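You operate a simulated robot arm through the tools that you are given. There is no shell and no other tool.

Carry out the task below with a simulated robot arm. There is one attempt and no reset: what you move stays moved.

## Task
Power up nav and vent from the stronger battery bank.
Fine: try the battery switch at 1 and at 2, the volt meter shows the stronger; leave it there; leave the other switches.

The check looks at the end state, three seconds after you hand in, the way a careful person would. Anything else that was tipped, shoved, dropped, spilled or broken makes it a failure.

## Robot
A 7-joint arm with a two-finger parallel gripper, fixed in place. Base frame: the origin is at the foot of the arm, x ahead of it, y to its left, z up. Lengths are in m, angles in degrees, forces in N, time in s.
With the tool pointing down near the work surface it reaches from about 0.36 to 0.76 m from the base axis. Its first joint turns from -143.0 to 143.0 degrees. Payload 3 kg.
The tool frame sits at the grasp point between the pads (the TCP): z along the fingers, y along the line on which they close. The tips reach 0.03 m beyond it. Largest opening 0.094 m; finger width 0.028, thickness 0.01; the body of the gripper, 0.05 by 0.096 m, starts 0.055 m behind the TCP.
Orientation is that of the tool frame in the base frame, as a unit quaternion [x, y, z, w]. With the fingers straight down and closing along the base's y, the tool's x points along the base's -x, its y along +y and its z along -z.

## Interface
- The arm moves only by the tool servo_tool. Its arguments are lists of equal length, an entry for each row: "jaw": the gripper command, from -1 (shut) to 1 (fully open), values between in proportion; "translation": the shift along the tool's x, y, z in m, a list of three; "dr": the turn, a rotation vector about the tool's x, y, z in degrees, a list of three. In form: {"jaw": [jaw, ...], "translation": [[tx, ty, tz], ...], "dr": [[rx, ry, rz], ...]}. A call has 1 to 20 rows; each row shifts and turns the commanded pose from where the row before left it, along the tool's axes as they then stand. A row lasts 0.2 s, in which the tool goes at most 0.05 m and 8.6 degrees; a call with a longer step from one row to the next is refused whole, and so is a gripper value outside its range. Where a pose cannot be reached the arm comes as near as it can. A force on the tool above 40 N (or 10 N above the force at the start of the call, whichever is more), or a blocked arm, ends the call early, and 0.2 s more pass. The fingers move at their own pace (about 0.045 m/s each) and stop on an object; they squeeze with about 30 N. The grip force told is the motor's: it shows also when the fingers shut on nothing. Time passes only in rows, and 0.2 s behind the last, so rows that do not move let the fingers close. The reply holds the time, the measured pose of the TCP, the force on the tool along the base axes, the opening and the grip force, in the units named above and with some noise, with the torque about the TCP (base axes, N m) and any sound that the robot's microphone picked up.
- Cameras (640 x 400 px; columns grow to the right, rows downward): "scene" is fixed at [0.2183, 0.5009, 1.6911]; the picture's right is [-0.85, -0.52, 0.00], its down [-0.33, 0.55, -0.77] and it looks along [0.40, -0.66, -0.64] (base axes); focal length 316 px, centre (320, 200). "wrist" rides on the gripper at [0.076, 0.014, -0.102] in the tool frame; the picture's right is [-0.18, 0.98, 0.00], its down [-0.75, -0.14, -0.64] and it looks along [-0.63, -0.12, 0.77] (tool axes); focal length 243 px, centre (320, 200). There is no depth. A picture from a camera that has moved, and an enlarged one, comes with that camera's place and axes in the base frame and with its lens.
- snapshot(camera): a new picture of that camera. It takes no simulated time.
- lift_body(by): slides the trunk up (or, below 0, down) by that many m; the arm rides with it, the base frame stays. It gives what a move gives, with no picture.
- zoom(camera, box): a new picture of the part [left, top, right, bottom] of that camera's present view, enlarged. It takes no simulated time.
- job_done(): hands the job in; it is judged then, once.

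Nothing tells you positions but the pictures and the camera data. Unless the task says otherwise, let go and move clear before handing in.

The tools are called after "Emit:" by a JSON object that holds its "name" and its "arguments". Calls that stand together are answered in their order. servo_tool: Moves the arm, as the interface text tells. Its arguments: {"type":"object","properties":{"jaw":{"type":"array"},"translation":{"type":"array"},"dr":{"type":"array"}},"required":["jaw","translation","dr"]} The other tools are called the same way: lift_body (by) slides the trunk up or down; snapshot (camera) takes a picture; zoom (camera, box) takes an enlarged picture of a part of a camera's view; job_done () hands the job in.

At the start:

```text
time_s: 0.0
tool_pos: [0.5182, 0.1713, 1.3014]
tool_rot: [0.0, 1.0, -0.001, -0.001]
wrist_force: [-0.2, -0.2, 0.4]
wrist_torque: [-0.01, -0.01, -0.03]
opening: 0.0941
grasp_force: 0.1
trunk travel left (down, up): [-0.25, 0.14]
```

scene: 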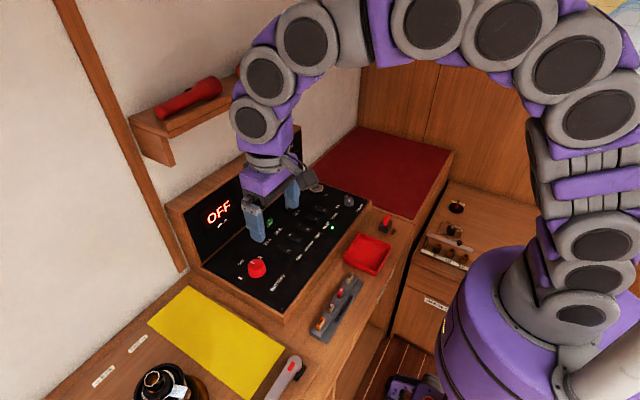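
wrist: 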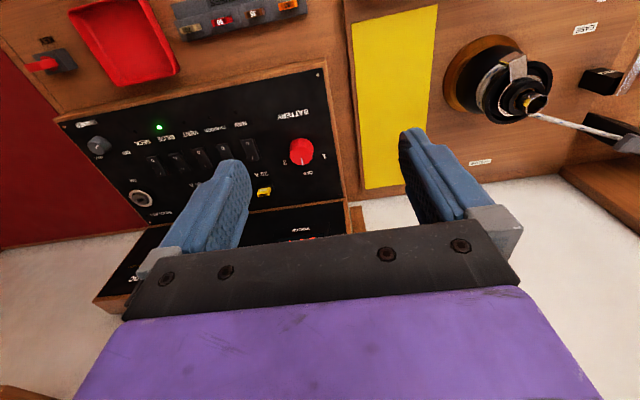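

I see a control panel with a red battery knob, a row of rocker switches and an OFF display. I'll zoom in to read the panel before moving.

Emit:
{"name": "zoom", "arguments": {"camera": "scene", "box": [180, 150, 400, 310]}}

Emit:
{"name": "zoom", "arguments": {"camera": "wrist", "box": [60, 60, 360, 250]}}

```text
2.50 times, centred on (290, 230) of scene
camera zoom: at [0.2183, 0.5009, 1.6911], right [-0.85, -0.52, 0.0], down [-0.33, 0.55, -0.77], along [0.4, -0.66, -0.64], focal length 790 px, centre (395, 125)
```

zoom: 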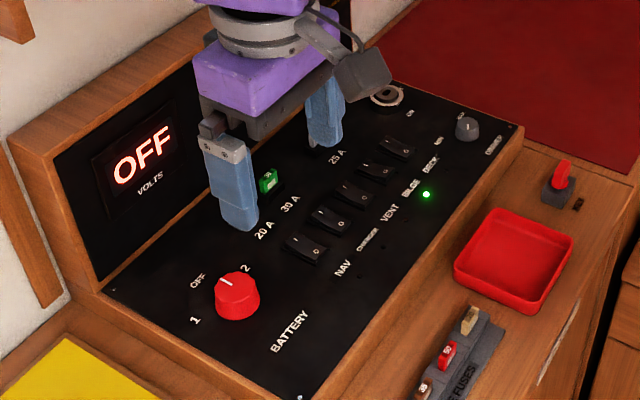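

```text
2.11 times, centred on (210, 155) of wrist
camera zoom: at [0.4422, 0.1853, 1.4028], right [0.18, 0.98, 0.0], down [0.75, -0.14, 0.64], along [0.63, -0.12, -0.77], focal length 511 px, centre (552, 295)
```

zoom: 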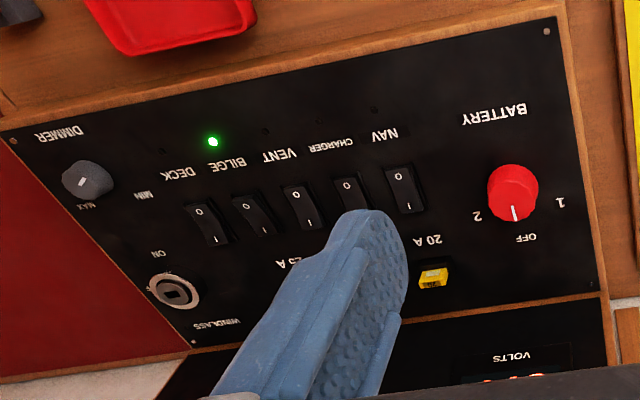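

The panel has fuse positions (20 A, 30 A, 25 A), and there is a spare fuse holder on the counter, so the vent circuit may lack a fuse. I'll look more closely at each of these.

Emit:
{"name": "zoom", "arguments": {"camera": "scene", "box": [300, 260, 400, 350]}}

Emit:
{"name": "zoom", "arguments": {"camera": "scene", "box": [250, 180, 370, 260]}}

Emit:
{"name": "zoom", "arguments": {"camera": "scene", "box": [400, 180, 500, 310]}}

Emit:
{"name": "zoom", "arguments": {"camera": "wrist", "box": [20, 0, 340, 110]}}

```text
4.44 times, centred on (350, 305) of scene
camera zoom: at [0.2183, 0.5009, 1.6911], right [-0.85, -0.52, 0.0], down [-0.33, 0.55, -0.77], along [0.4, -0.66, -0.64], focal length 1404 px, centre (187, -267)
```

zoom: 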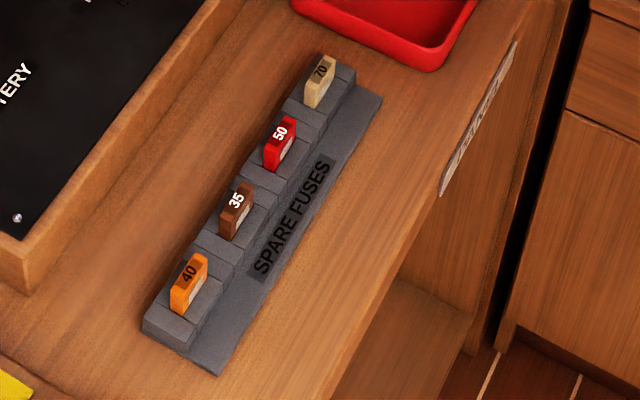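

```text
5.00 times, centred on (310, 220) of scene
camera zoom: at [0.2183, 0.5009, 1.6911], right [-0.85, -0.52, 0.0], down [-0.33, 0.55, -0.77], along [0.4, -0.66, -0.64], focal length 1580 px, centre (370, 100)
```

zoom: 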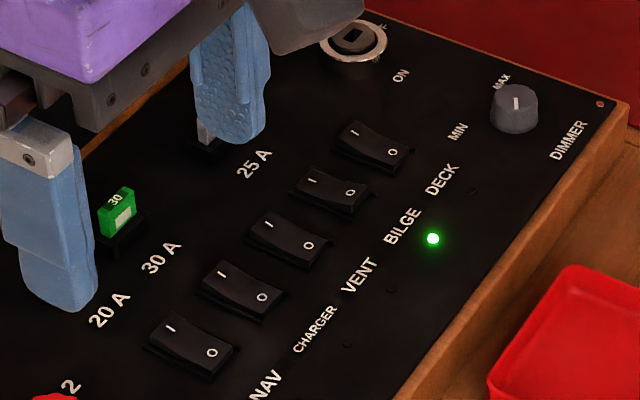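

```text
3.08 times, centred on (450, 245) of scene
camera zoom: at [0.2183, 0.5009, 1.6911], right [-0.85, -0.52, 0.0], down [-0.33, 0.55, -0.77], along [0.4, -0.66, -0.64], focal length 972 px, centre (-80, 62)
```

zoom: 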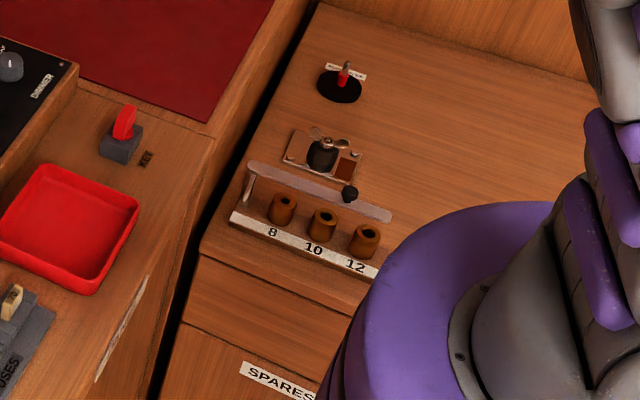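

```text
2.00 times, centred on (180, 55) of wrist
camera zoom: at [0.4422, 0.1853, 1.4028], right [0.18, 0.98, 0.0], down [0.75, -0.14, 0.64], along [0.63, -0.12, -0.77], focal length 485 px, centre (600, 490)
```

zoom: 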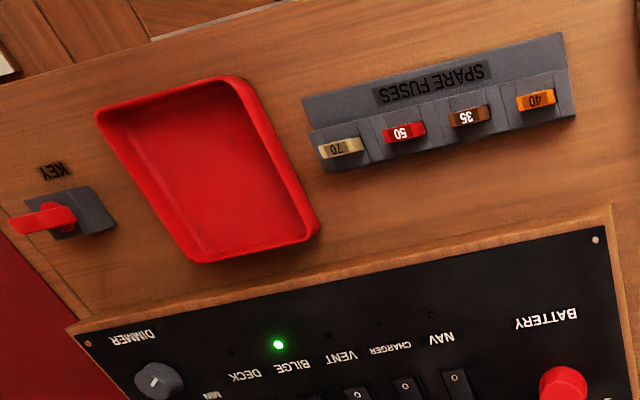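

The spares are 70, 50, 35 and 40 A, none of which match the panel's 20/30/25 A slots, and I can't see the 25 A slot because the fingers cover it. I'll back the arm up and away so both cameras get a clear view of the panel.

Emit:
{"name": "servo_tool", "arguments": {"jaw": [-1, -1, -1, -1, -1], "translation": [[0.02, 0.03, -0.01], [0.02, 0.03, -0.01], [0.02, 0.03, -0.01], [0.02, 0.03, -0.01], [0, 0, 0]], "dr": [[0, 0, 0], [0, 0, 0], [0, 0, 0], [0, 0, 0], [0, 0, 0]]}}

Emit:
{"name": "snapshot", "arguments": {"camera": "scene"}}

Emit:
{"name": "snapshot", "arguments": {"camera": "wrist"}}

```text
time_s: 1.2
tool_pos: [0.4372, 0.2899, 1.3415]
tool_rot: [0.001, 1.0, 0.0, -0.001]
wrist_force: [0.2, -0.1, 0.2]
wrist_torque: [0.02, 0.01, 0.0]
opening: 0.0
grasp_force: 10.0
trunk travel left (down, up): [-0.25, 0.14]
```

```text
taken
```

scene: 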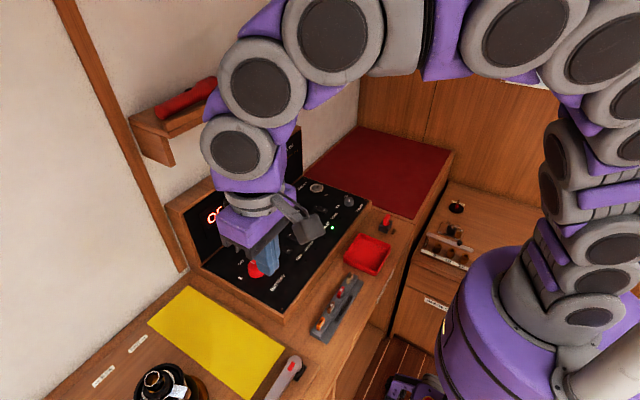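

```text
taken
camera wrist: at [0.3614, 0.3036, 1.4433], right [0.18, 0.98, 0.0], down [0.75, -0.14, 0.64], along [0.63, -0.12, -0.77], focal length 243 px, centre (320, 200)
```

wrist: 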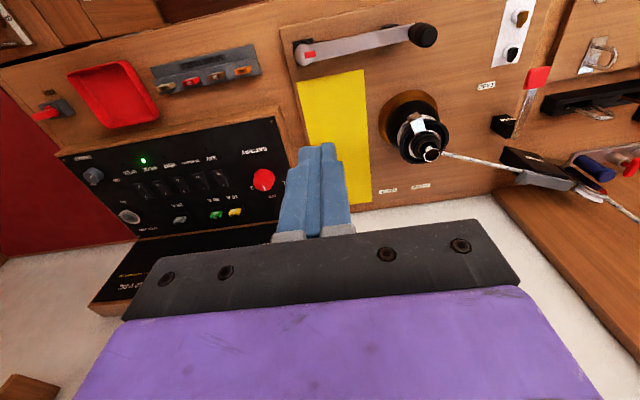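

Emit:
{"name": "zoom", "arguments": {"camera": "wrist", "box": [50, 110, 290, 260]}}

Emit:
{"name": "zoom", "arguments": {"camera": "wrist", "box": [150, 160, 270, 235]}}

Emit:
{"name": "zoom", "arguments": {"camera": "wrist", "box": [70, 150, 190, 225]}}

Emit:
{"name": "zoom", "arguments": {"camera": "wrist", "box": [20, 30, 290, 200]}}

```text
2.67 times, centred on (170, 185) of wrist
camera zoom: at [0.3614, 0.3036, 1.4433], right [0.18, 0.98, 0.0], down [0.75, -0.14, 0.64], along [0.63, -0.12, -0.77], focal length 647 px, centre (720, 240)
```

zoom: 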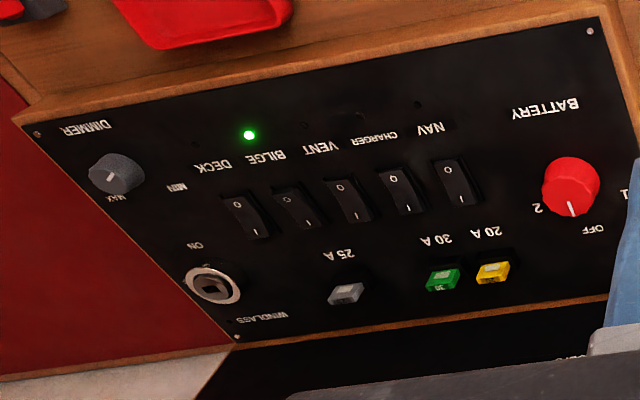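

```text
5.33 times, centred on (210, 198) of wrist
camera zoom: at [0.3614, 0.3036, 1.4433], right [0.18, 0.98, 0.0], down [0.75, -0.14, 0.64], along [0.63, -0.12, -0.77], focal length 1294 px, centre (907, 213)
```

zoom: 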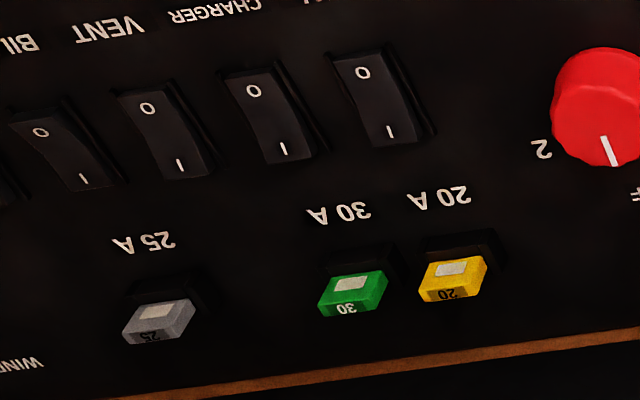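

```text
5.33 times, centred on (130, 188) of wrist
camera zoom: at [0.3614, 0.3036, 1.4433], right [0.18, 0.98, 0.0], down [0.75, -0.14, 0.64], along [0.63, -0.12, -0.77], focal length 1294 px, centre (1333, 267)
```

zoom: 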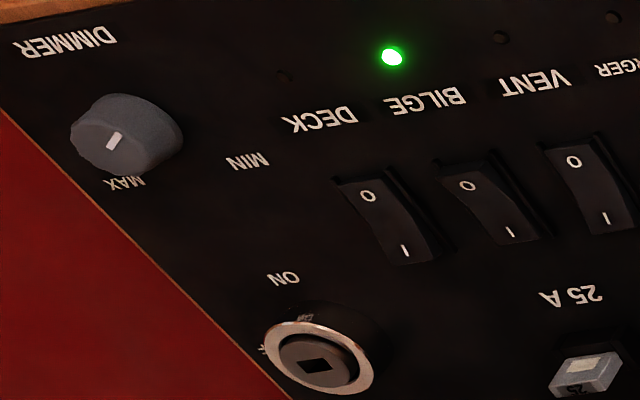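

```text
2.35 times, centred on (155, 115) of wrist
camera zoom: at [0.3614, 0.3036, 1.4433], right [0.18, 0.98, 0.0], down [0.75, -0.14, 0.64], along [0.63, -0.12, -0.77], focal length 571 px, centre (708, 400)
```

zoom: 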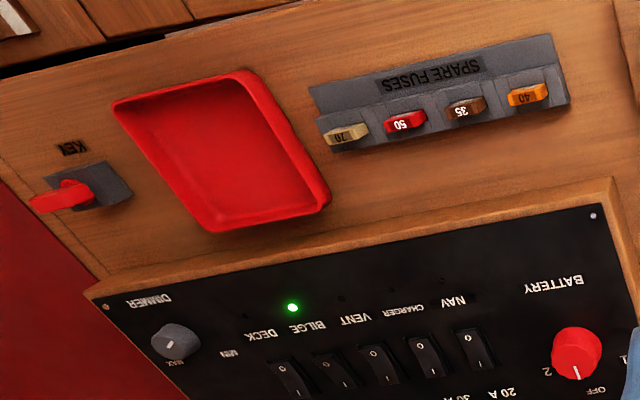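

All three panel fuses are in place and match their ratings, so what's left is the battery knob near (0.68, 0.10) and the NAV and VENT rockers near x 0.66, y -0.01 and -0.12. The panel is flat at about z 0.93; next I'll bring the wrist camera over the knob for an exact fix.

Emit:
{"name": "servo_tool", "arguments": {"jaw": [-1, -1, -1, -1, -1, -1, -1, -1, -1], "translation": [[-0.0229, -0.0233, 0.025], [-0.0229, -0.0233, 0.025], [-0.0229, -0.0233, 0.025], [-0.0229, -0.0233, 0.025], [-0.0229, -0.0233, 0.025], [-0.0229, -0.0233, 0.025], [-0.0229, -0.0233, 0.025], [-0.0229, -0.0233, 0.025], [0, 0, 0]], "dr": [[0, 0, 0], [0, 0, 0], [0, 0, 0], [0, 0, 0], [0, 0, 0], [0, 0, 0], [0, 0, 0], [0, 0, 0], [0, 0, 0]]}}

Emit:
{"name": "snapshot", "arguments": {"camera": "wrist"}}

Emit:
{"name": "snapshot", "arguments": {"camera": "scene"}}

```text
time_s: 3.2
tool_pos: [0.6202, 0.1015, 1.1424]
tool_rot: [0.0, 1.0, 0.0, 0.002]
wrist_force: [0.9, 0.0, -0.2]
wrist_torque: [-0.02, -0.03, 0.0]
opening: 0.0
grasp_force: 29.9
trunk travel left (down, up): [-0.25, 0.14]
```

```text
taken
camera wrist: at [0.5439, 0.1158, 1.2439], right [0.18, 0.98, 0.0], down [0.75, -0.14, 0.64], along [0.63, -0.12, -0.77], focal length 243 px, centre (320, 200)
```

wrist: 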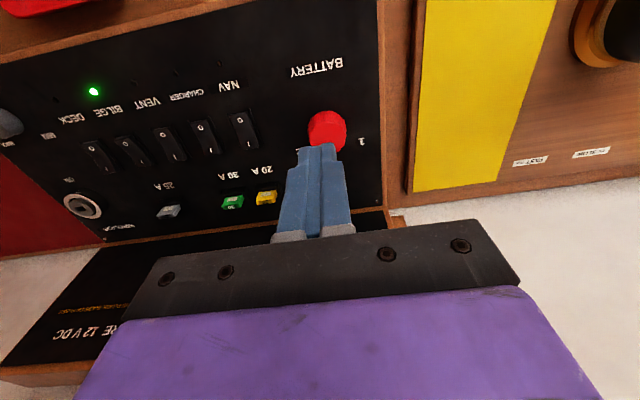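

```text
taken
```

scene: 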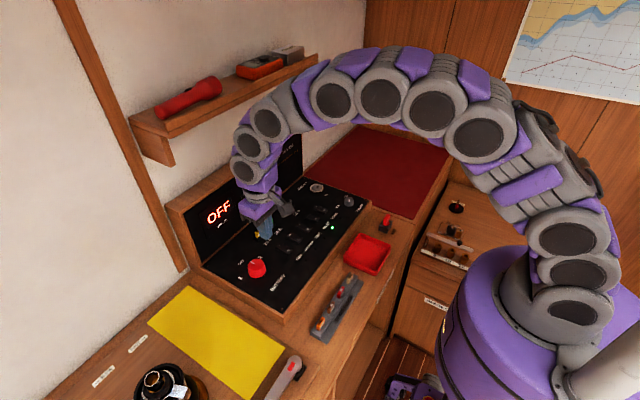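

The fingers hide part of the knob in the wrist view, but the scene view of the knob and display is clear. I'll zoom in on the knob, the display and the text on the back plate.

Emit:
{"name": "zoom", "arguments": {"camera": "scene", "box": [200, 240, 320, 315]}}

Emit:
{"name": "zoom", "arguments": {"camera": "scene", "box": [180, 120, 380, 245]}}

Emit:
{"name": "zoom", "arguments": {"camera": "wrist", "box": [200, 60, 400, 185]}}

Emit:
{"name": "zoom", "arguments": {"camera": "wrist", "box": [0, 200, 240, 400]}}

```text
5.33 times, centred on (260, 278) of scene
camera zoom: at [0.2183, 0.5009, 1.6911], right [-0.85, -0.52, 0.0], down [-0.33, 0.55, -0.77], along [0.4, -0.66, -0.64], focal length 1685 px, centre (640, -213)
```

zoom: 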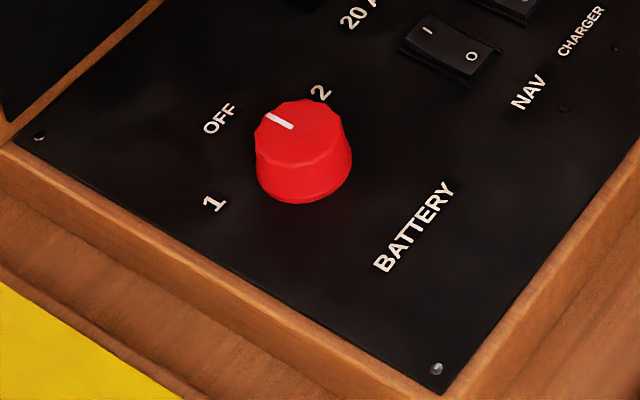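

```text
3.20 times, centred on (280, 182) of scene
camera zoom: at [0.2183, 0.5009, 1.6911], right [-0.85, -0.52, 0.0], down [-0.33, 0.55, -0.77], along [0.4, -0.66, -0.64], focal length 1011 px, centre (448, 256)
```

zoom: 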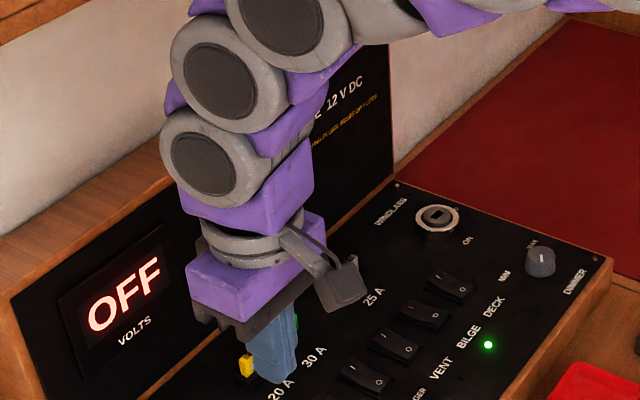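

```text
3.20 times, centred on (300, 122) of wrist
camera zoom: at [0.5439, 0.1158, 1.2439], right [0.18, 0.98, 0.0], down [0.75, -0.14, 0.64], along [0.63, -0.12, -0.77], focal length 776 px, centre (384, 448)
```

zoom: 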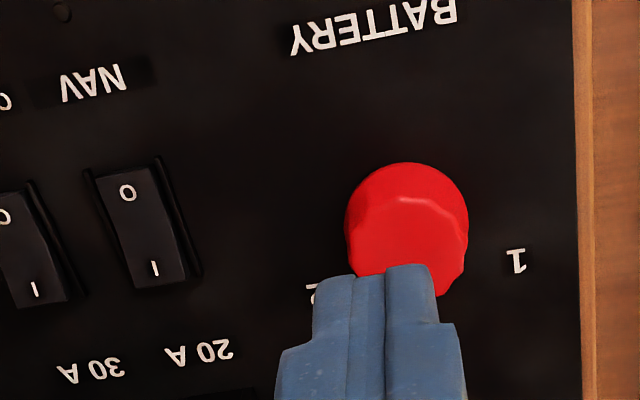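

```text
2.00 times, centred on (120, 300) of wrist
camera zoom: at [0.5439, 0.1158, 1.2439], right [0.18, 0.98, 0.0], down [0.75, -0.14, 0.64], along [0.63, -0.12, -0.77], focal length 485 px, centre (720, 0)
```

zoom: 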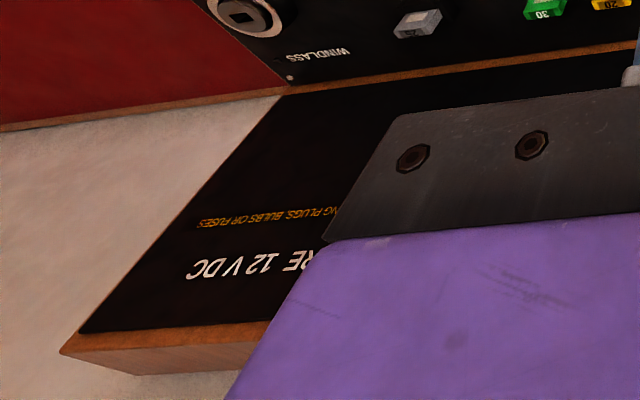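

The knob is centred at about (0.680, 0.099), 0.053 m wide at the base with its top at z 0.961. It points at OFF (+x), with "1" about 60° towards +y and "2" about 60° towards -y. I'll open the gripper and move it above the knob.

Emit:
{"name": "servo_tool", "arguments": {"jaw": [0.6, 0.6, 0.6, 0.6, 0.6], "translation": [[-0.02, -0.0007, 0.02], [-0.02, -0.0007, 0.025], [-0.0198, -0.0007, 0.025], [0, 0, 0], [0, 0, 0]], "dr": [[0, 0, 0], [0, 0, 0], [0, 0, 0], [0, 0, 0], [0, 0, 0]]}}

Emit:
{"name": "snapshot", "arguments": {"camera": "wrist"}}

Emit:
{"name": "zoom", "arguments": {"camera": "scene", "box": [200, 200, 320, 315]}}

```text
time_s: 4.4
tool_pos: [0.6795, 0.1031, 1.0702]
tool_rot: [0.0, 1.0, 0.001, 0.0]
wrist_force: [-0.5, -0.2, 0.2]
wrist_torque: [0.02, -0.01, 0.02]
opening: 0.0751
grasp_force: 0.1
trunk travel left (down, up): [-0.25, 0.14]
```

```text
taken
camera wrist: at [0.6033, 0.1161, 1.1728], right [0.18, 0.98, 0.0], down [0.75, -0.14, 0.64], along [0.63, -0.12, -0.77], focal length 243 px, centre (320, 200)
```

wrist: 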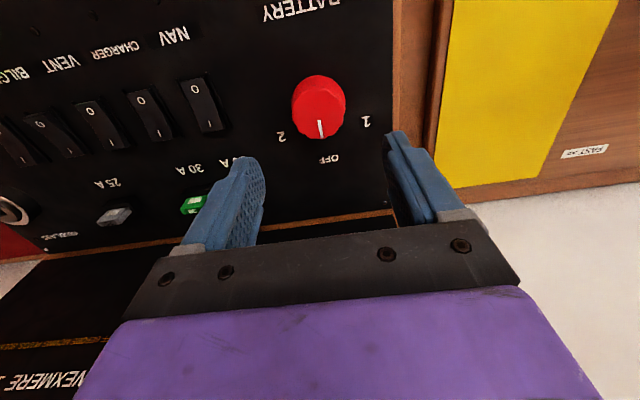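

```text
3.48 times, centred on (260, 258) of scene
camera zoom: at [0.2183, 0.5009, 1.6911], right [-0.85, -0.52, 0.0], down [-0.33, 0.55, -0.77], along [0.4, -0.66, -0.64], focal length 1099 px, centre (529, 0)
```

zoom: 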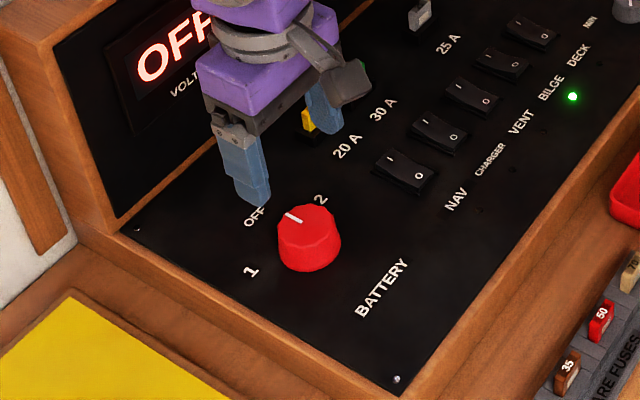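

Wrist and scene views agree that the knob is centred under the gripper to within about 2 mm. I'll shift that small amount and descend around the knob without closing yet.

Emit:
{"name": "servo_tool", "arguments": {"jaw": [0.6, 0.6, 0.6, 0.6, 0.6, 0.6], "translation": [[0, -0.0025, 0.02], [0, 0, 0.025], [0, 0, 0.025], [0, 0, 0.02], [0, 0, 0.012], [0, 0, 0]], "dr": [[0, 0, 0], [0, 0, 0], [0, 0, 0], [0, 0, 0], [0, 0, 0], [0, 0, 0]]}}

Emit:
{"name": "snapshot", "arguments": {"camera": "wrist"}}

Emit:
{"name": "zoom", "arguments": {"camera": "scene", "box": [200, 200, 320, 315]}}

```text
time_s: 5.8
tool_pos: [0.681, 0.1, 0.9681]
tool_rot: [0.0, 1.0, 0.0, 0.0]
wrist_force: [0.1, -0.1, 1.1]
wrist_torque: [0.04, 0.03, 0.0]
opening: 0.0748
grasp_force: 0.0
trunk travel left (down, up): [-0.25, 0.14]
```

```text
taken
camera wrist: at [0.6036, 0.114, 1.0709], right [0.18, 0.98, 0.0], down [0.75, -0.14, 0.64], along [0.63, -0.12, -0.77], focal length 243 px, centre (320, 200)
```

wrist: 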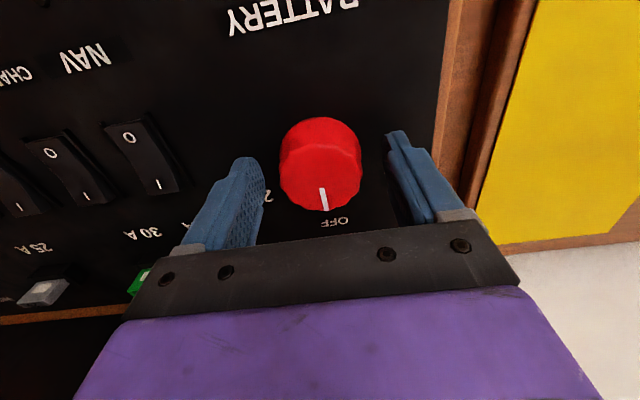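

```text
3.48 times, centred on (260, 258) of scene
camera zoom: at [0.2183, 0.5009, 1.6911], right [-0.85, -0.52, 0.0], down [-0.33, 0.55, -0.77], along [0.4, -0.66, -0.64], focal length 1099 px, centre (529, 0)
```

zoom: 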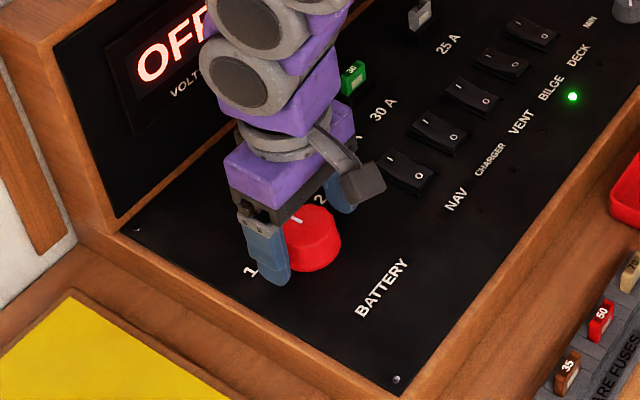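

The fingers straddle the knob cleanly, with no contact so far. I'll close on it now.

Emit:
{"name": "servo_tool", "arguments": {"jaw": [-1, -1, -1, -1], "translation": [[0, 0, 0], [0, 0, 0], [0, 0, 0], [0, 0, 0]], "dr": [[0, 0, 0], [0, 0, 0], [0, 0, 0], [0, 0, 0]]}}

Emit:
{"name": "snapshot", "arguments": {"camera": "wrist"}}

```text
time_s: 6.8
tool_pos: [0.6805, 0.0994, 0.969]
tool_rot: [0.0, 1.0, 0.001, 0.0]
wrist_force: [0.4, -0.6, 0.5]
wrist_torque: [-0.09, 0.0, 0.02]
opening: 0.0488
grasp_force: 45.5
trunk travel left (down, up): [-0.25, 0.14]
```

```text
taken
camera wrist: at [0.6036, 0.1138, 1.0707], right [0.18, 0.98, 0.0], down [0.75, -0.14, 0.64], along [0.63, -0.12, -0.77], focal length 243 px, centre (320, 200)
```

wrist: 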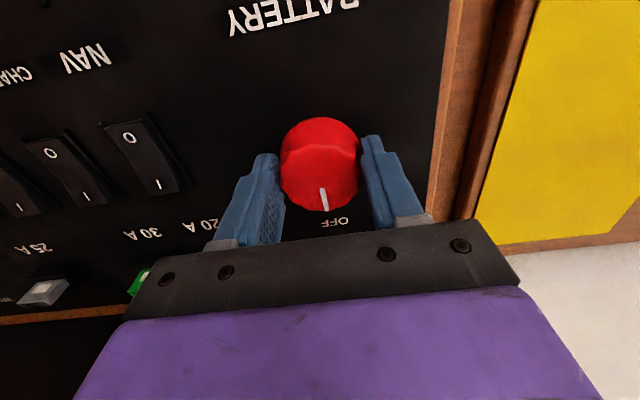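

The knob is gripped at 0.049 m with very little side force. I'll turn it towards 1, which is counter-clockwise from above, starting with 30° to check that it follows.

Emit:
{"name": "servo_tool", "arguments": {"jaw": [-1, -1, -1, -1, -1], "translation": [[0, 0, 0], [0, 0, 0], [0, 0, 0], [0, 0, 0], [0, 0, 0]], "dr": [[0, 0, -7.5], [0, 0, -7.5], [0, 0, -7.5], [0, 0, -7.5], [0, 0, 0]]}}

Emit:
{"name": "snapshot", "arguments": {"camera": "wrist"}}

Emit:
{"name": "zoom", "arguments": {"camera": "scene", "box": [180, 180, 340, 305]}}

```text
time_s: 8.0
tool_pos: [0.6804, 0.0992, 0.9672]
tool_rot: [-0.26, 0.966, 0.001, 0.0]
wrist_force: [10.3, -6.3, -14.9]
wrist_torque: [-0.41, -0.51, -0.04]
opening: 0.0486
grasp_force: 45.0
trunk travel left (down, up): [-0.25, 0.14]
```

```text
taken
camera wrist: at [0.6072, 0.0725, 1.0709], right [-0.33, 0.94, 0.0], down [0.72, 0.26, 0.64], along [0.6, 0.21, -0.77], focal length 243 px, centre (320, 200)
```

wrist: 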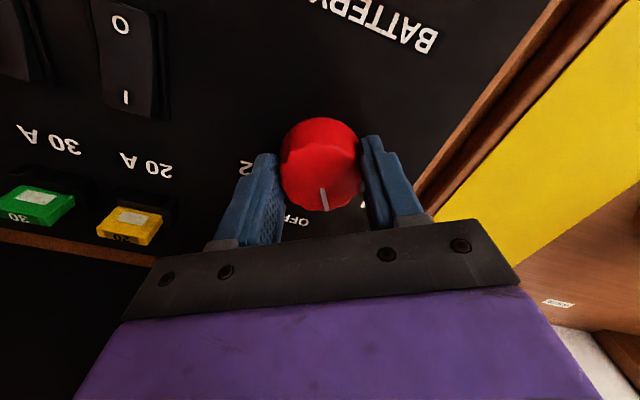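

```text
3.20 times, centred on (260, 242) of scene
camera zoom: at [0.2183, 0.5009, 1.6911], right [-0.85, -0.52, 0.0], down [-0.33, 0.55, -0.77], along [0.4, -0.66, -0.64], focal length 1011 px, centre (512, 64)
```

zoom: 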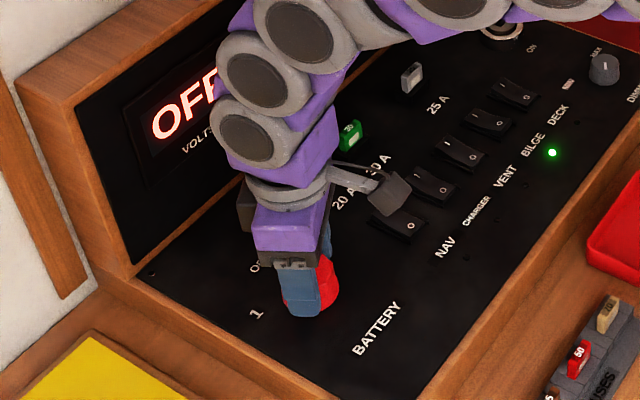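

The knob follows the gripper: it has moved 30° off OFF, and the meter still reads OFF as expected. I'll continue another 30° to 1.

Emit:
{"name": "servo_tool", "arguments": {"jaw": [-1, -1, -1, -1, -1], "translation": [[0, 0, 0], [0, 0, 0], [0, 0, 0], [0, 0, 0], [0, 0, 0]], "dr": [[0, 0, -7.5], [0, 0, -7.5], [0, 0, -7.5], [0, 0, -7.5], [0, 0, 0]]}}

Emit:
{"name": "snapshot", "arguments": {"camera": "wrist"}}

Emit:
{"name": "zoom", "arguments": {"camera": "scene", "box": [180, 180, 340, 305]}}

```text
time_s: 9.2
tool_pos: [0.6808, 0.0982, 0.9695]
tool_rot: [-0.501, 0.866, 0.001, 0.0]
wrist_force: [14.3, -7.1, -14.1]
wrist_torque: [-0.26, -0.6, -0.07]
opening: 0.0487
grasp_force: 45.0
trunk travel left (down, up): [-0.25, 0.14]
```

```text
taken
camera wrist: at [0.6304, 0.0383, 1.0708], right [-0.76, 0.65, 0.0], down [0.5, 0.58, 0.64], along [0.42, 0.49, -0.77], focal length 243 px, centre (320, 200)
```

wrist: 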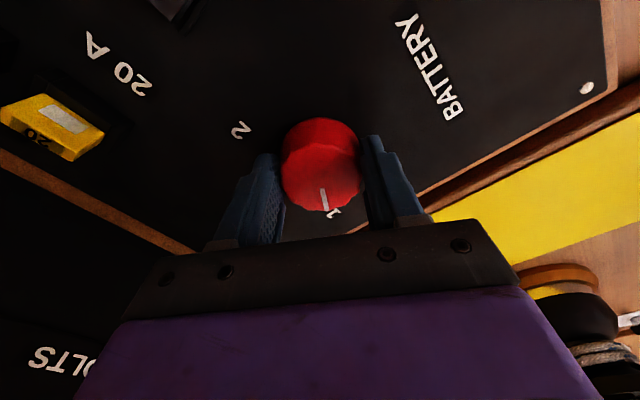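

```text
3.20 times, centred on (260, 242) of scene
camera zoom: at [0.2183, 0.5009, 1.6911], right [-0.85, -0.52, 0.0], down [-0.33, 0.55, -0.77], along [0.4, -0.66, -0.64], focal length 1011 px, centre (512, 64)
```

zoom: 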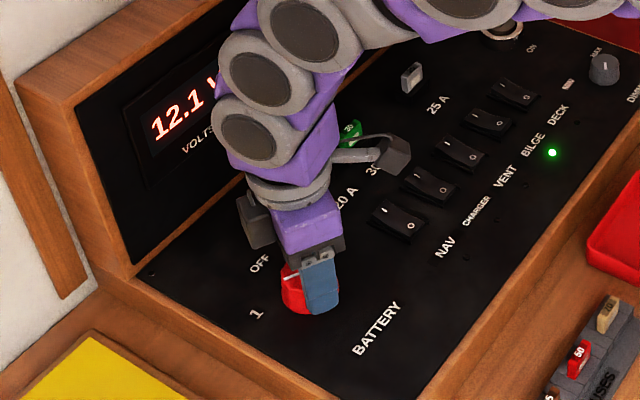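

The meter now shows a value at position 1. I'll zoom in to read it exactly.

Emit:
{"name": "zoom", "arguments": {"camera": "scene", "box": [200, 190, 250, 235]}}

```text
8.89 times, centred on (225, 212) of scene
camera zoom: at [0.2183, 0.5009, 1.6911], right [-0.85, -0.52, 0.0], down [-0.33, 0.55, -0.77], along [0.4, -0.66, -0.64], focal length 2808 px, centre (1164, 89)
```

zoom: 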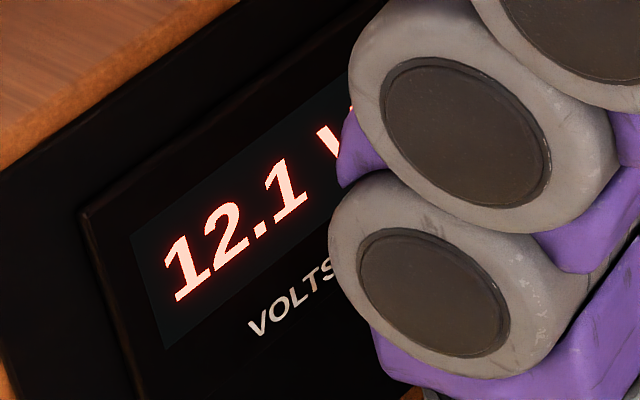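

Bank 1 reads 12.1 V. Next I'll turn the knob clockwise 60° back through OFF, checking forces, before going on to 2.

Emit:
{"name": "servo_tool", "arguments": {"jaw": [-1, -1, -1, -1, -1, -1, -1, -1, -1], "translation": [[0, 0, 0], [0, 0, 0], [0, 0, 0], [0, 0, 0], [0, 0, 0], [0, 0, 0], [0, 0, 0], [0, 0, 0], [0, 0, 0]], "dr": [[0, 0, 7.5], [0, 0, 7.5], [0, 0, 7.5], [0, 0, 7.5], [0, 0, 7.5], [0, 0, 7.5], [0, 0, 7.5], [0, 0, 7.5], [0, 0, 0]]}}

Emit:
{"name": "snapshot", "arguments": {"camera": "wrist"}}

```text
time_s: 11.2
tool_pos: [0.6793, 0.0994, 0.9678]
tool_rot: [0.001, 1.0, 0.0, -0.001]
wrist_force: [1.1, -1.7, -2.3]
wrist_torque: [-0.07, 0.56, 0.01]
opening: 0.0484
grasp_force: 45.0
trunk travel left (down, up): [-0.25, 0.14]
```

```text
taken
camera wrist: at [0.6036, 0.1139, 1.0712], right [0.19, 0.98, 0.0], down [0.75, -0.14, 0.64], along [0.63, -0.12, -0.77], focal length 243 px, centre (320, 200)
```

wrist: 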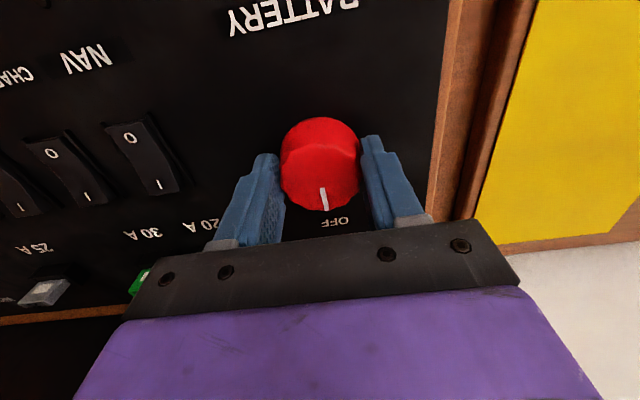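

The knob is back at OFF with low forces. I'll turn another 60° clockwise to position 2.

Emit:
{"name": "servo_tool", "arguments": {"jaw": [-1, -1, -1, -1, -1, -1, -1, -1, -1], "translation": [[0, 0, 0], [0, 0, 0], [0, 0, 0], [0, 0, 0], [0, 0, 0], [0, 0, 0], [0, 0, 0], [0, 0, 0], [0, 0, 0]], "dr": [[0, 0, 7.5], [0, 0, 7.5], [0, 0, 7.5], [0, 0, 7.5], [0, 0, 7.5], [0, 0, 7.5], [0, 0, 7.5], [0, 0, 7.5], [0, 0, 0]]}}

Emit:
{"name": "snapshot", "arguments": {"camera": "wrist"}}

Emit:
{"name": "zoom", "arguments": {"camera": "scene", "box": [180, 180, 340, 305]}}

Emit:
{"name": "zoom", "arguments": {"camera": "scene", "box": [200, 190, 250, 235]}}

```text
time_s: 13.2
tool_pos: [0.6809, 0.1021, 0.9697]
tool_rot: [0.5, 0.866, 0.0, 0.001]
wrist_force: [6.1, 16.2, -7.3]
wrist_torque: [0.81, -0.02, 0.04]
opening: 0.0485
grasp_force: 45.1
trunk travel left (down, up): [-0.25, 0.14]
```

```text
taken
camera wrist: at [0.6551, 0.1749, 1.0711], right [0.94, 0.33, 0.0], down [0.25, -0.72, 0.64], along [0.21, -0.61, -0.77], focal length 243 px, centre (320, 200)
```

wrist: 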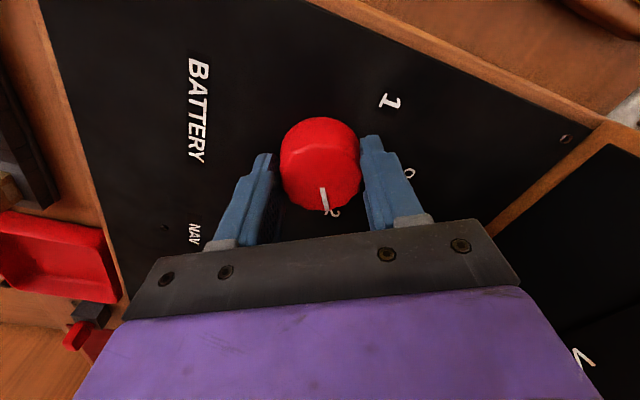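

```text
3.20 times, centred on (260, 242) of scene
camera zoom: at [0.2183, 0.5009, 1.6911], right [-0.85, -0.52, 0.0], down [-0.33, 0.55, -0.77], along [0.4, -0.66, -0.64], focal length 1011 px, centre (512, 64)
```

zoom: 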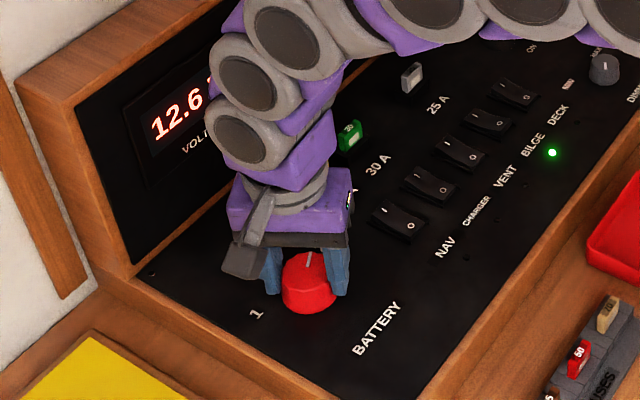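

```text
8.89 times, centred on (225, 212) of scene
camera zoom: at [0.2183, 0.5009, 1.6911], right [-0.85, -0.52, 0.0], down [-0.33, 0.55, -0.77], along [0.4, -0.66, -0.64], focal length 2808 px, centre (1164, 89)
```

zoom: 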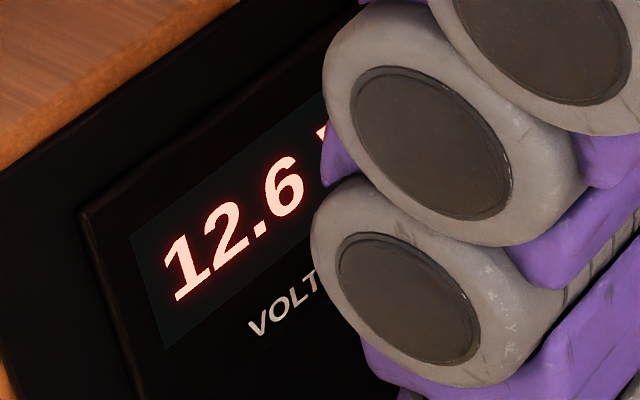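

Bank 2 reads 12.6 V against 12.1 V for bank 1, so 2 is the stronger and the knob stays there. I'll release it, rise straight up, and check that it stays at 2.

Emit:
{"name": "servo_tool", "arguments": {"jaw": [0.6, 0.6, 0.6, 0.6, 0.6, 0.6, 0.6, 0.6], "translation": [[0, 0, 0], [0, 0, 0], [0, 0, 0], [0, 0, -0.02], [0, 0, -0.03], [0, 0, -0.03], [0, 0, -0.03], [0, 0, 0]], "dr": [[0, 0, 0], [0, 0, 0], [0, 0, 0], [0, 0, 0], [0, 0, 0], [0, 0, 0], [0, 0, 0], [0, 0, 0]]}}

Emit:
{"name": "snapshot", "arguments": {"camera": "wrist"}}

Emit:
{"name": "zoom", "arguments": {"camera": "scene", "box": [180, 180, 340, 305]}}

```text
time_s: 15.0
tool_pos: [0.6785, 0.1008, 1.0787]
tool_rot: [0.5, 0.866, -0.001, -0.001]
wrist_force: [0.3, 0.0, 0.0]
wrist_torque: [-0.02, -0.01, 0.03]
opening: 0.0753
grasp_force: 0.0
trunk travel left (down, up): [-0.25, 0.14]
```

```text
taken
camera wrist: at [0.6534, 0.1734, 1.1809], right [0.94, 0.33, 0.0], down [0.26, -0.72, 0.64], along [0.21, -0.61, -0.77], focal length 243 px, centre (320, 200)
```

wrist: 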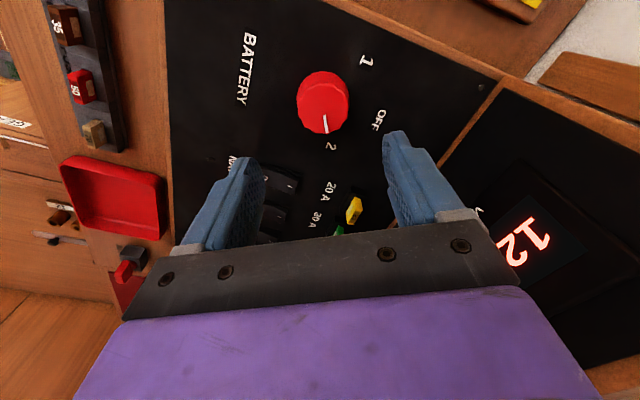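

```text
3.20 times, centred on (260, 242) of scene
camera zoom: at [0.2183, 0.5009, 1.6911], right [-0.85, -0.52, 0.0], down [-0.33, 0.55, -0.77], along [0.4, -0.66, -0.64], focal length 1011 px, centre (512, 64)
```

zoom: 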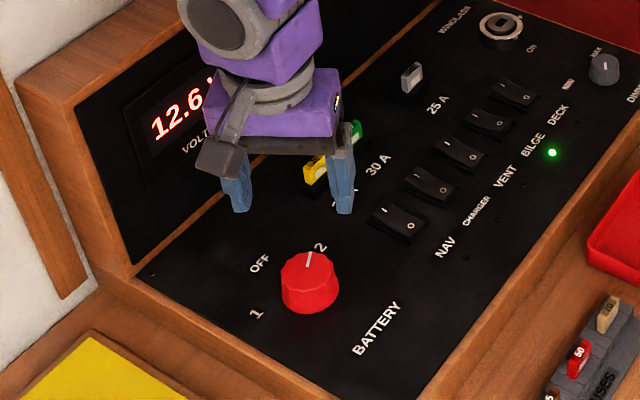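

The knob rests at 2 and the meter holds 12.6 V. I'll close the gripper, turn it back to neutral, and then move towards the NAV rocker.

Emit:
{"name": "servo_tool", "arguments": {"jaw": [-1, -1, -1, -1, -1, -1, -1, -1, -1], "translation": [[0, 0, -0.005], [0, 0, -0.005], [0, 0, -0.005], [0, 0, -0.005], [0, 0, -0.005], [0, 0, -0.005], [0, 0, 0], [0, 0, 0], [0, 0, 0]], "dr": [[0, 0, -7.5], [0, 0, -7.5], [0, 0, -7.5], [0, 0, -7.5], [0, 0, -7.5], [0, 0, -7.5], [0, 0, -7.5], [0, 0, -7.5], [0, 0, 0]]}}

```text
time_s: 17.0
tool_pos: [0.6787, 0.1004, 1.1096]
tool_rot: [-0.001, 1.0, 0.0, 0.0]
wrist_force: [-0.4, -0.4, -0.7]
wrist_torque: [0.0, -0.01, 0.02]
opening: 0.0
grasp_force: 30.1
trunk travel left (down, up): [-0.25, 0.14]
```

The gripper is neutral and closed. I'll move it to just in front of the NAV rocker for a close look at how it sits.

Emit:
{"name": "servo_tool", "arguments": {"jaw": [-1, -1, -1, -1], "translation": [[0.013, -0.03, 0.01], [0.013, -0.03, 0.01], [0.013, -0.03, 0.01], [0, 0, 0]], "dr": [[0, 0, 0], [0, 0, 0], [0, 0, 0], [0, 0, 0]]}}

Emit:
{"name": "snapshot", "arguments": {"camera": "wrist"}}

Emit:
{"name": "zoom", "arguments": {"camera": "wrist", "box": [120, 60, 360, 210]}}

Emit:
{"name": "zoom", "arguments": {"camera": "scene", "box": [250, 180, 350, 255]}}

```text
time_s: 18.0
tool_pos: [0.6427, 0.007, 1.0788]
tool_rot: [0.0, 1.0, 0.001, 0.0]
wrist_force: [-0.2, 0.1, 0.3]
wrist_torque: [-0.05, -0.01, 0.0]
opening: 0.0
grasp_force: 30.2
trunk travel left (down, up): [-0.25, 0.14]
```

```text
taken
camera wrist: at [0.5664, 0.0211, 1.1819], right [0.18, 0.98, 0.0], down [0.75, -0.14, 0.64], along [0.63, -0.12, -0.77], focal length 243 px, centre (320, 200)
```

wrist: 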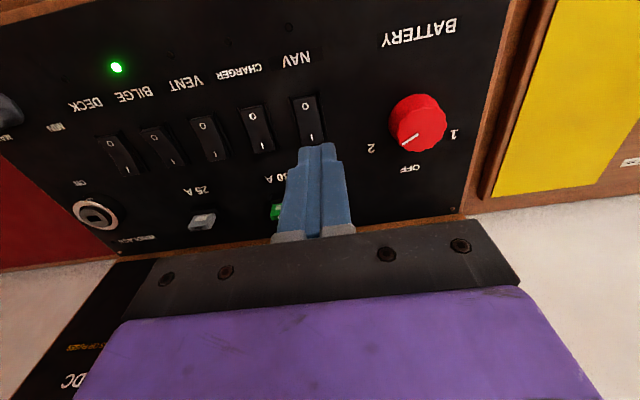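

```text
2.67 times, centred on (240, 135) of wrist
camera zoom: at [0.5664, 0.0211, 1.1819], right [0.18, 0.98, 0.0], down [0.75, -0.14, 0.64], along [0.63, -0.12, -0.77], focal length 647 px, centre (533, 373)
```

zoom: 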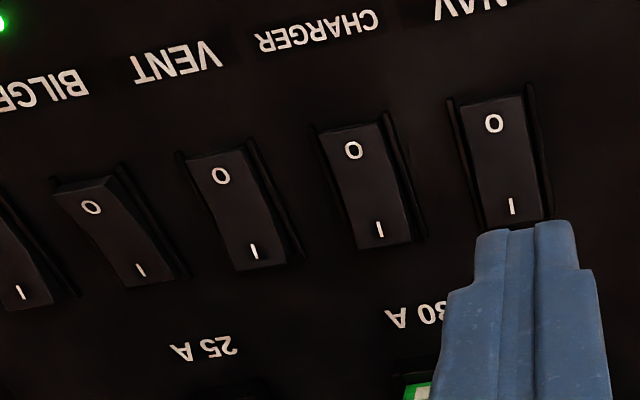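

```text
5.33 times, centred on (300, 218) of scene
camera zoom: at [0.2183, 0.5009, 1.6911], right [-0.85, -0.52, 0.0], down [-0.33, 0.55, -0.77], along [0.4, -0.66, -0.64], focal length 1685 px, centre (427, 107)
```

zoom: 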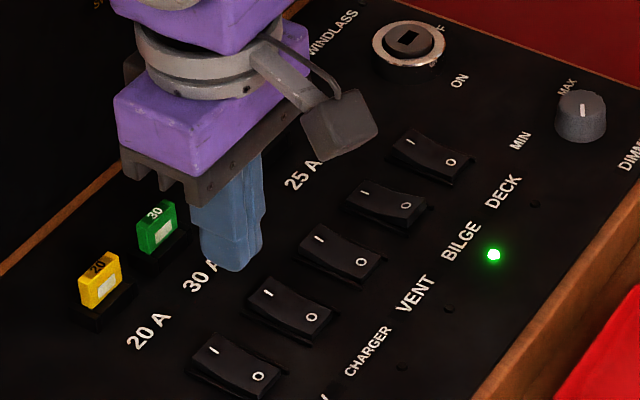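

NAV's rocker spans x 0.636–0.689 at y -0.009, with its I end at the far side. I'll come over that end with closed fingers tilted 15°, so only a fingertip edge presses near x 0.68.

Emit:
{"name": "servo_tool", "arguments": {"jaw": [-1, -1, -1, -1, -1, -1, -1], "translation": [[-0.022, -0.008, 0.025], [-0.022, -0.0078, 0.025], [0, 0, 0], [0, 0, 0], [0.0052, 0, 0.0193], [0.0039, 0, 0.0145], [0, 0, 0]], "dr": [[0, 0, 0], [0, 0, 0], [0, -7.5, 0], [0, -7.5, 0], [0, 0, 0], [0, 0, 0], [0, 0, 0]]}}

Emit:
{"name": "snapshot", "arguments": {"camera": "wrist"}}

Emit:
{"name": "zoom", "arguments": {"camera": "scene", "box": [240, 190, 360, 275]}}

```text
time_s: 19.6
tool_pos: [0.6829, -0.0076, 0.9957]
tool_rot: [0.0, 0.991, 0.0, 0.131]
wrist_force: [-0.3, -0.1, 0.5]
wrist_torque: [0.0, 0.02, -0.04]
opening: 0.0
grasp_force: 29.8
trunk travel left (down, up): [-0.25, 0.14]
```

```text
taken
camera wrist: at [0.5836, 0.0066, 1.0745], right [0.18, 0.98, 0.05], down [0.56, -0.14, 0.82], along [0.81, -0.12, -0.58], focal length 243 px, centre (320, 200)
```

wrist: 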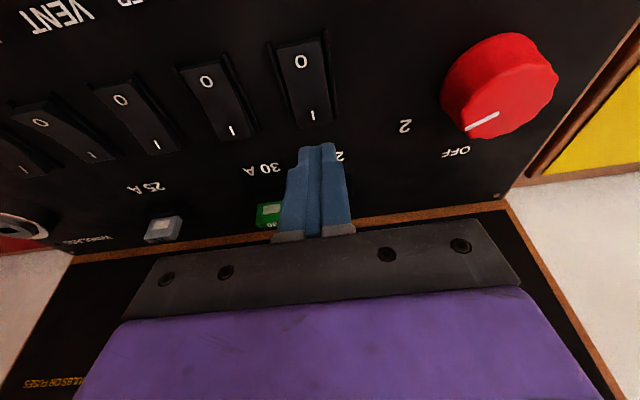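

```text
4.71 times, centred on (300, 232) of scene
camera zoom: at [0.2183, 0.5009, 1.6911], right [-0.85, -0.52, 0.0], down [-0.33, 0.55, -0.77], along [0.4, -0.66, -0.64], focal length 1487 px, centre (414, 47)
```

zoom: 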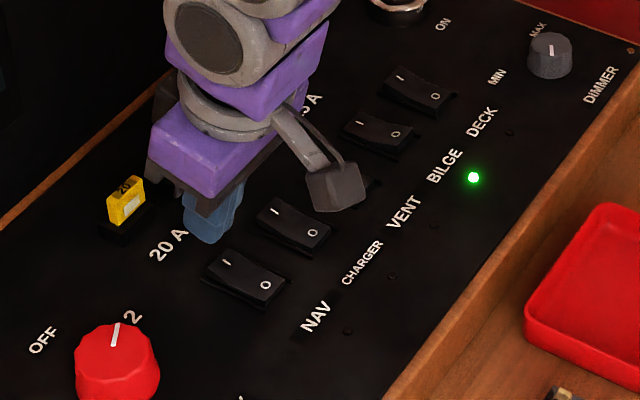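

The tip is about 3 cm above NAV and lined up laterally. I'll shift 4 mm outward and descend in small steps, watching the force.

Emit:
{"name": "servo_tool", "arguments": {"jaw": [-1, -1, -1, -1, -1, -1], "translation": [[-0.0039, -0.001, 0.001], [0.0013, 0, 0.0048], [0.0013, 0, 0.0048], [0.0013, 0, 0.0048], [0.0008, 0, 0.0029], [0, 0, 0]], "dr": [[0, 0, 0], [0, 0, 0], [0, 0, 0], [0, 0, 0], [0, 0, 0], [0, 0, 0]]}}

Emit:
{"name": "snapshot", "arguments": {"camera": "wrist"}}

Emit:
{"name": "zoom", "arguments": {"camera": "scene", "box": [240, 190, 360, 275]}}

```text
time_s: 21.0
tool_pos: [0.6885, -0.0075, 0.9759]
tool_rot: [0.0, 0.992, 0.0, 0.13]
wrist_force: [0.6, -0.1, 0.2]
wrist_torque: [0.01, -0.02, -0.03]
opening: 0.0002
grasp_force: 29.8
trunk travel left (down, up): [-0.25, 0.14]
```

```text
taken
camera wrist: at [0.5881, 0.0061, 1.0561], right [0.18, 0.98, 0.05], down [0.56, -0.14, 0.82], along [0.81, -0.12, -0.58], focal length 243 px, centre (320, 200)
```

wrist: 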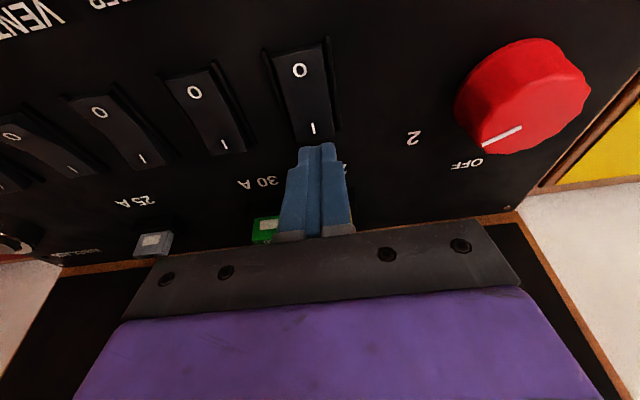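

```text
4.71 times, centred on (300, 232) of scene
camera zoom: at [0.2183, 0.5009, 1.6911], right [-0.85, -0.52, 0.0], down [-0.33, 0.55, -0.77], along [0.4, -0.66, -0.64], focal length 1487 px, centre (414, 47)
```

zoom: 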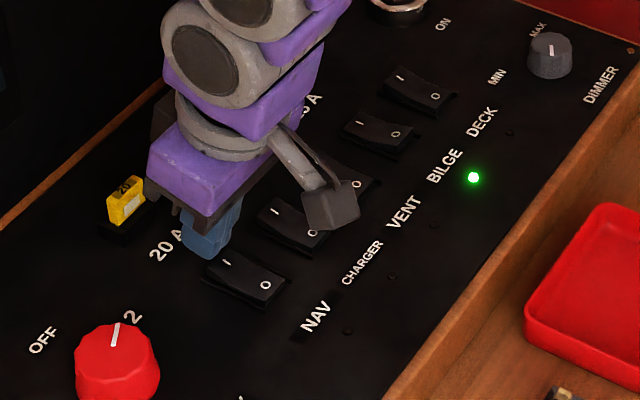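

From the overlap in both views, the tip edge is right at the far end of the rocker. I'll shift it back 8 mm so it bears on the "I" mark, then press down in 3 mm steps.

Emit:
{"name": "servo_tool", "arguments": {"jaw": [-1, -1, -1, -1, -1, -1], "translation": [[0.0069, -0.001, -0.005], [0.0008, 0, 0.0029], [0.0008, 0, 0.0029], [0.0008, 0, 0.0029], [0.0005, 0, 0.0019], [0, 0, 0]], "dr": [[0, 0, 0], [0, 0, 0], [0, 0, 0], [0, 0, 0], [0, 0, 0], [0, 0, 0]]}}

Emit:
{"name": "snapshot", "arguments": {"camera": "wrist"}}

Emit:
{"name": "zoom", "arguments": {"camera": "scene", "box": [240, 190, 360, 275]}}

```text
time_s: 22.4
tool_pos: [0.6814, -0.0102, 0.9714]
tool_rot: [0.0, 0.991, -0.001, 0.133]
wrist_force: [-1.1, -1.1, 23.8]
wrist_torque: [-0.01, 0.19, 0.0]
opening: 0.0001
grasp_force: 29.3
trunk travel left (down, up): [-0.25, 0.14]
```

```text
taken
camera wrist: at [0.58, 0.0044, 1.0496], right [0.18, 0.98, 0.05], down [0.56, -0.14, 0.82], along [0.81, -0.12, -0.57], focal length 243 px, centre (320, 200)
```

wrist: 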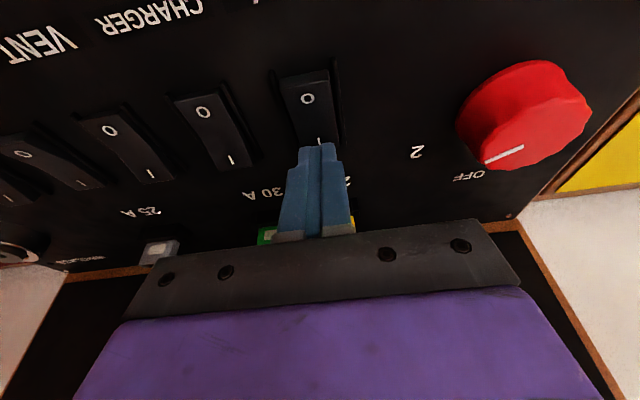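

```text
4.71 times, centred on (300, 232) of scene
camera zoom: at [0.2183, 0.5009, 1.6911], right [-0.85, -0.52, 0.0], down [-0.33, 0.55, -0.77], along [0.4, -0.66, -0.64], focal length 1487 px, centre (414, 47)
```

zoom: 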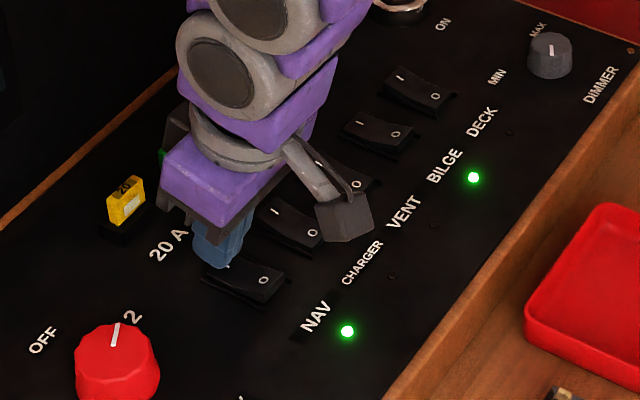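

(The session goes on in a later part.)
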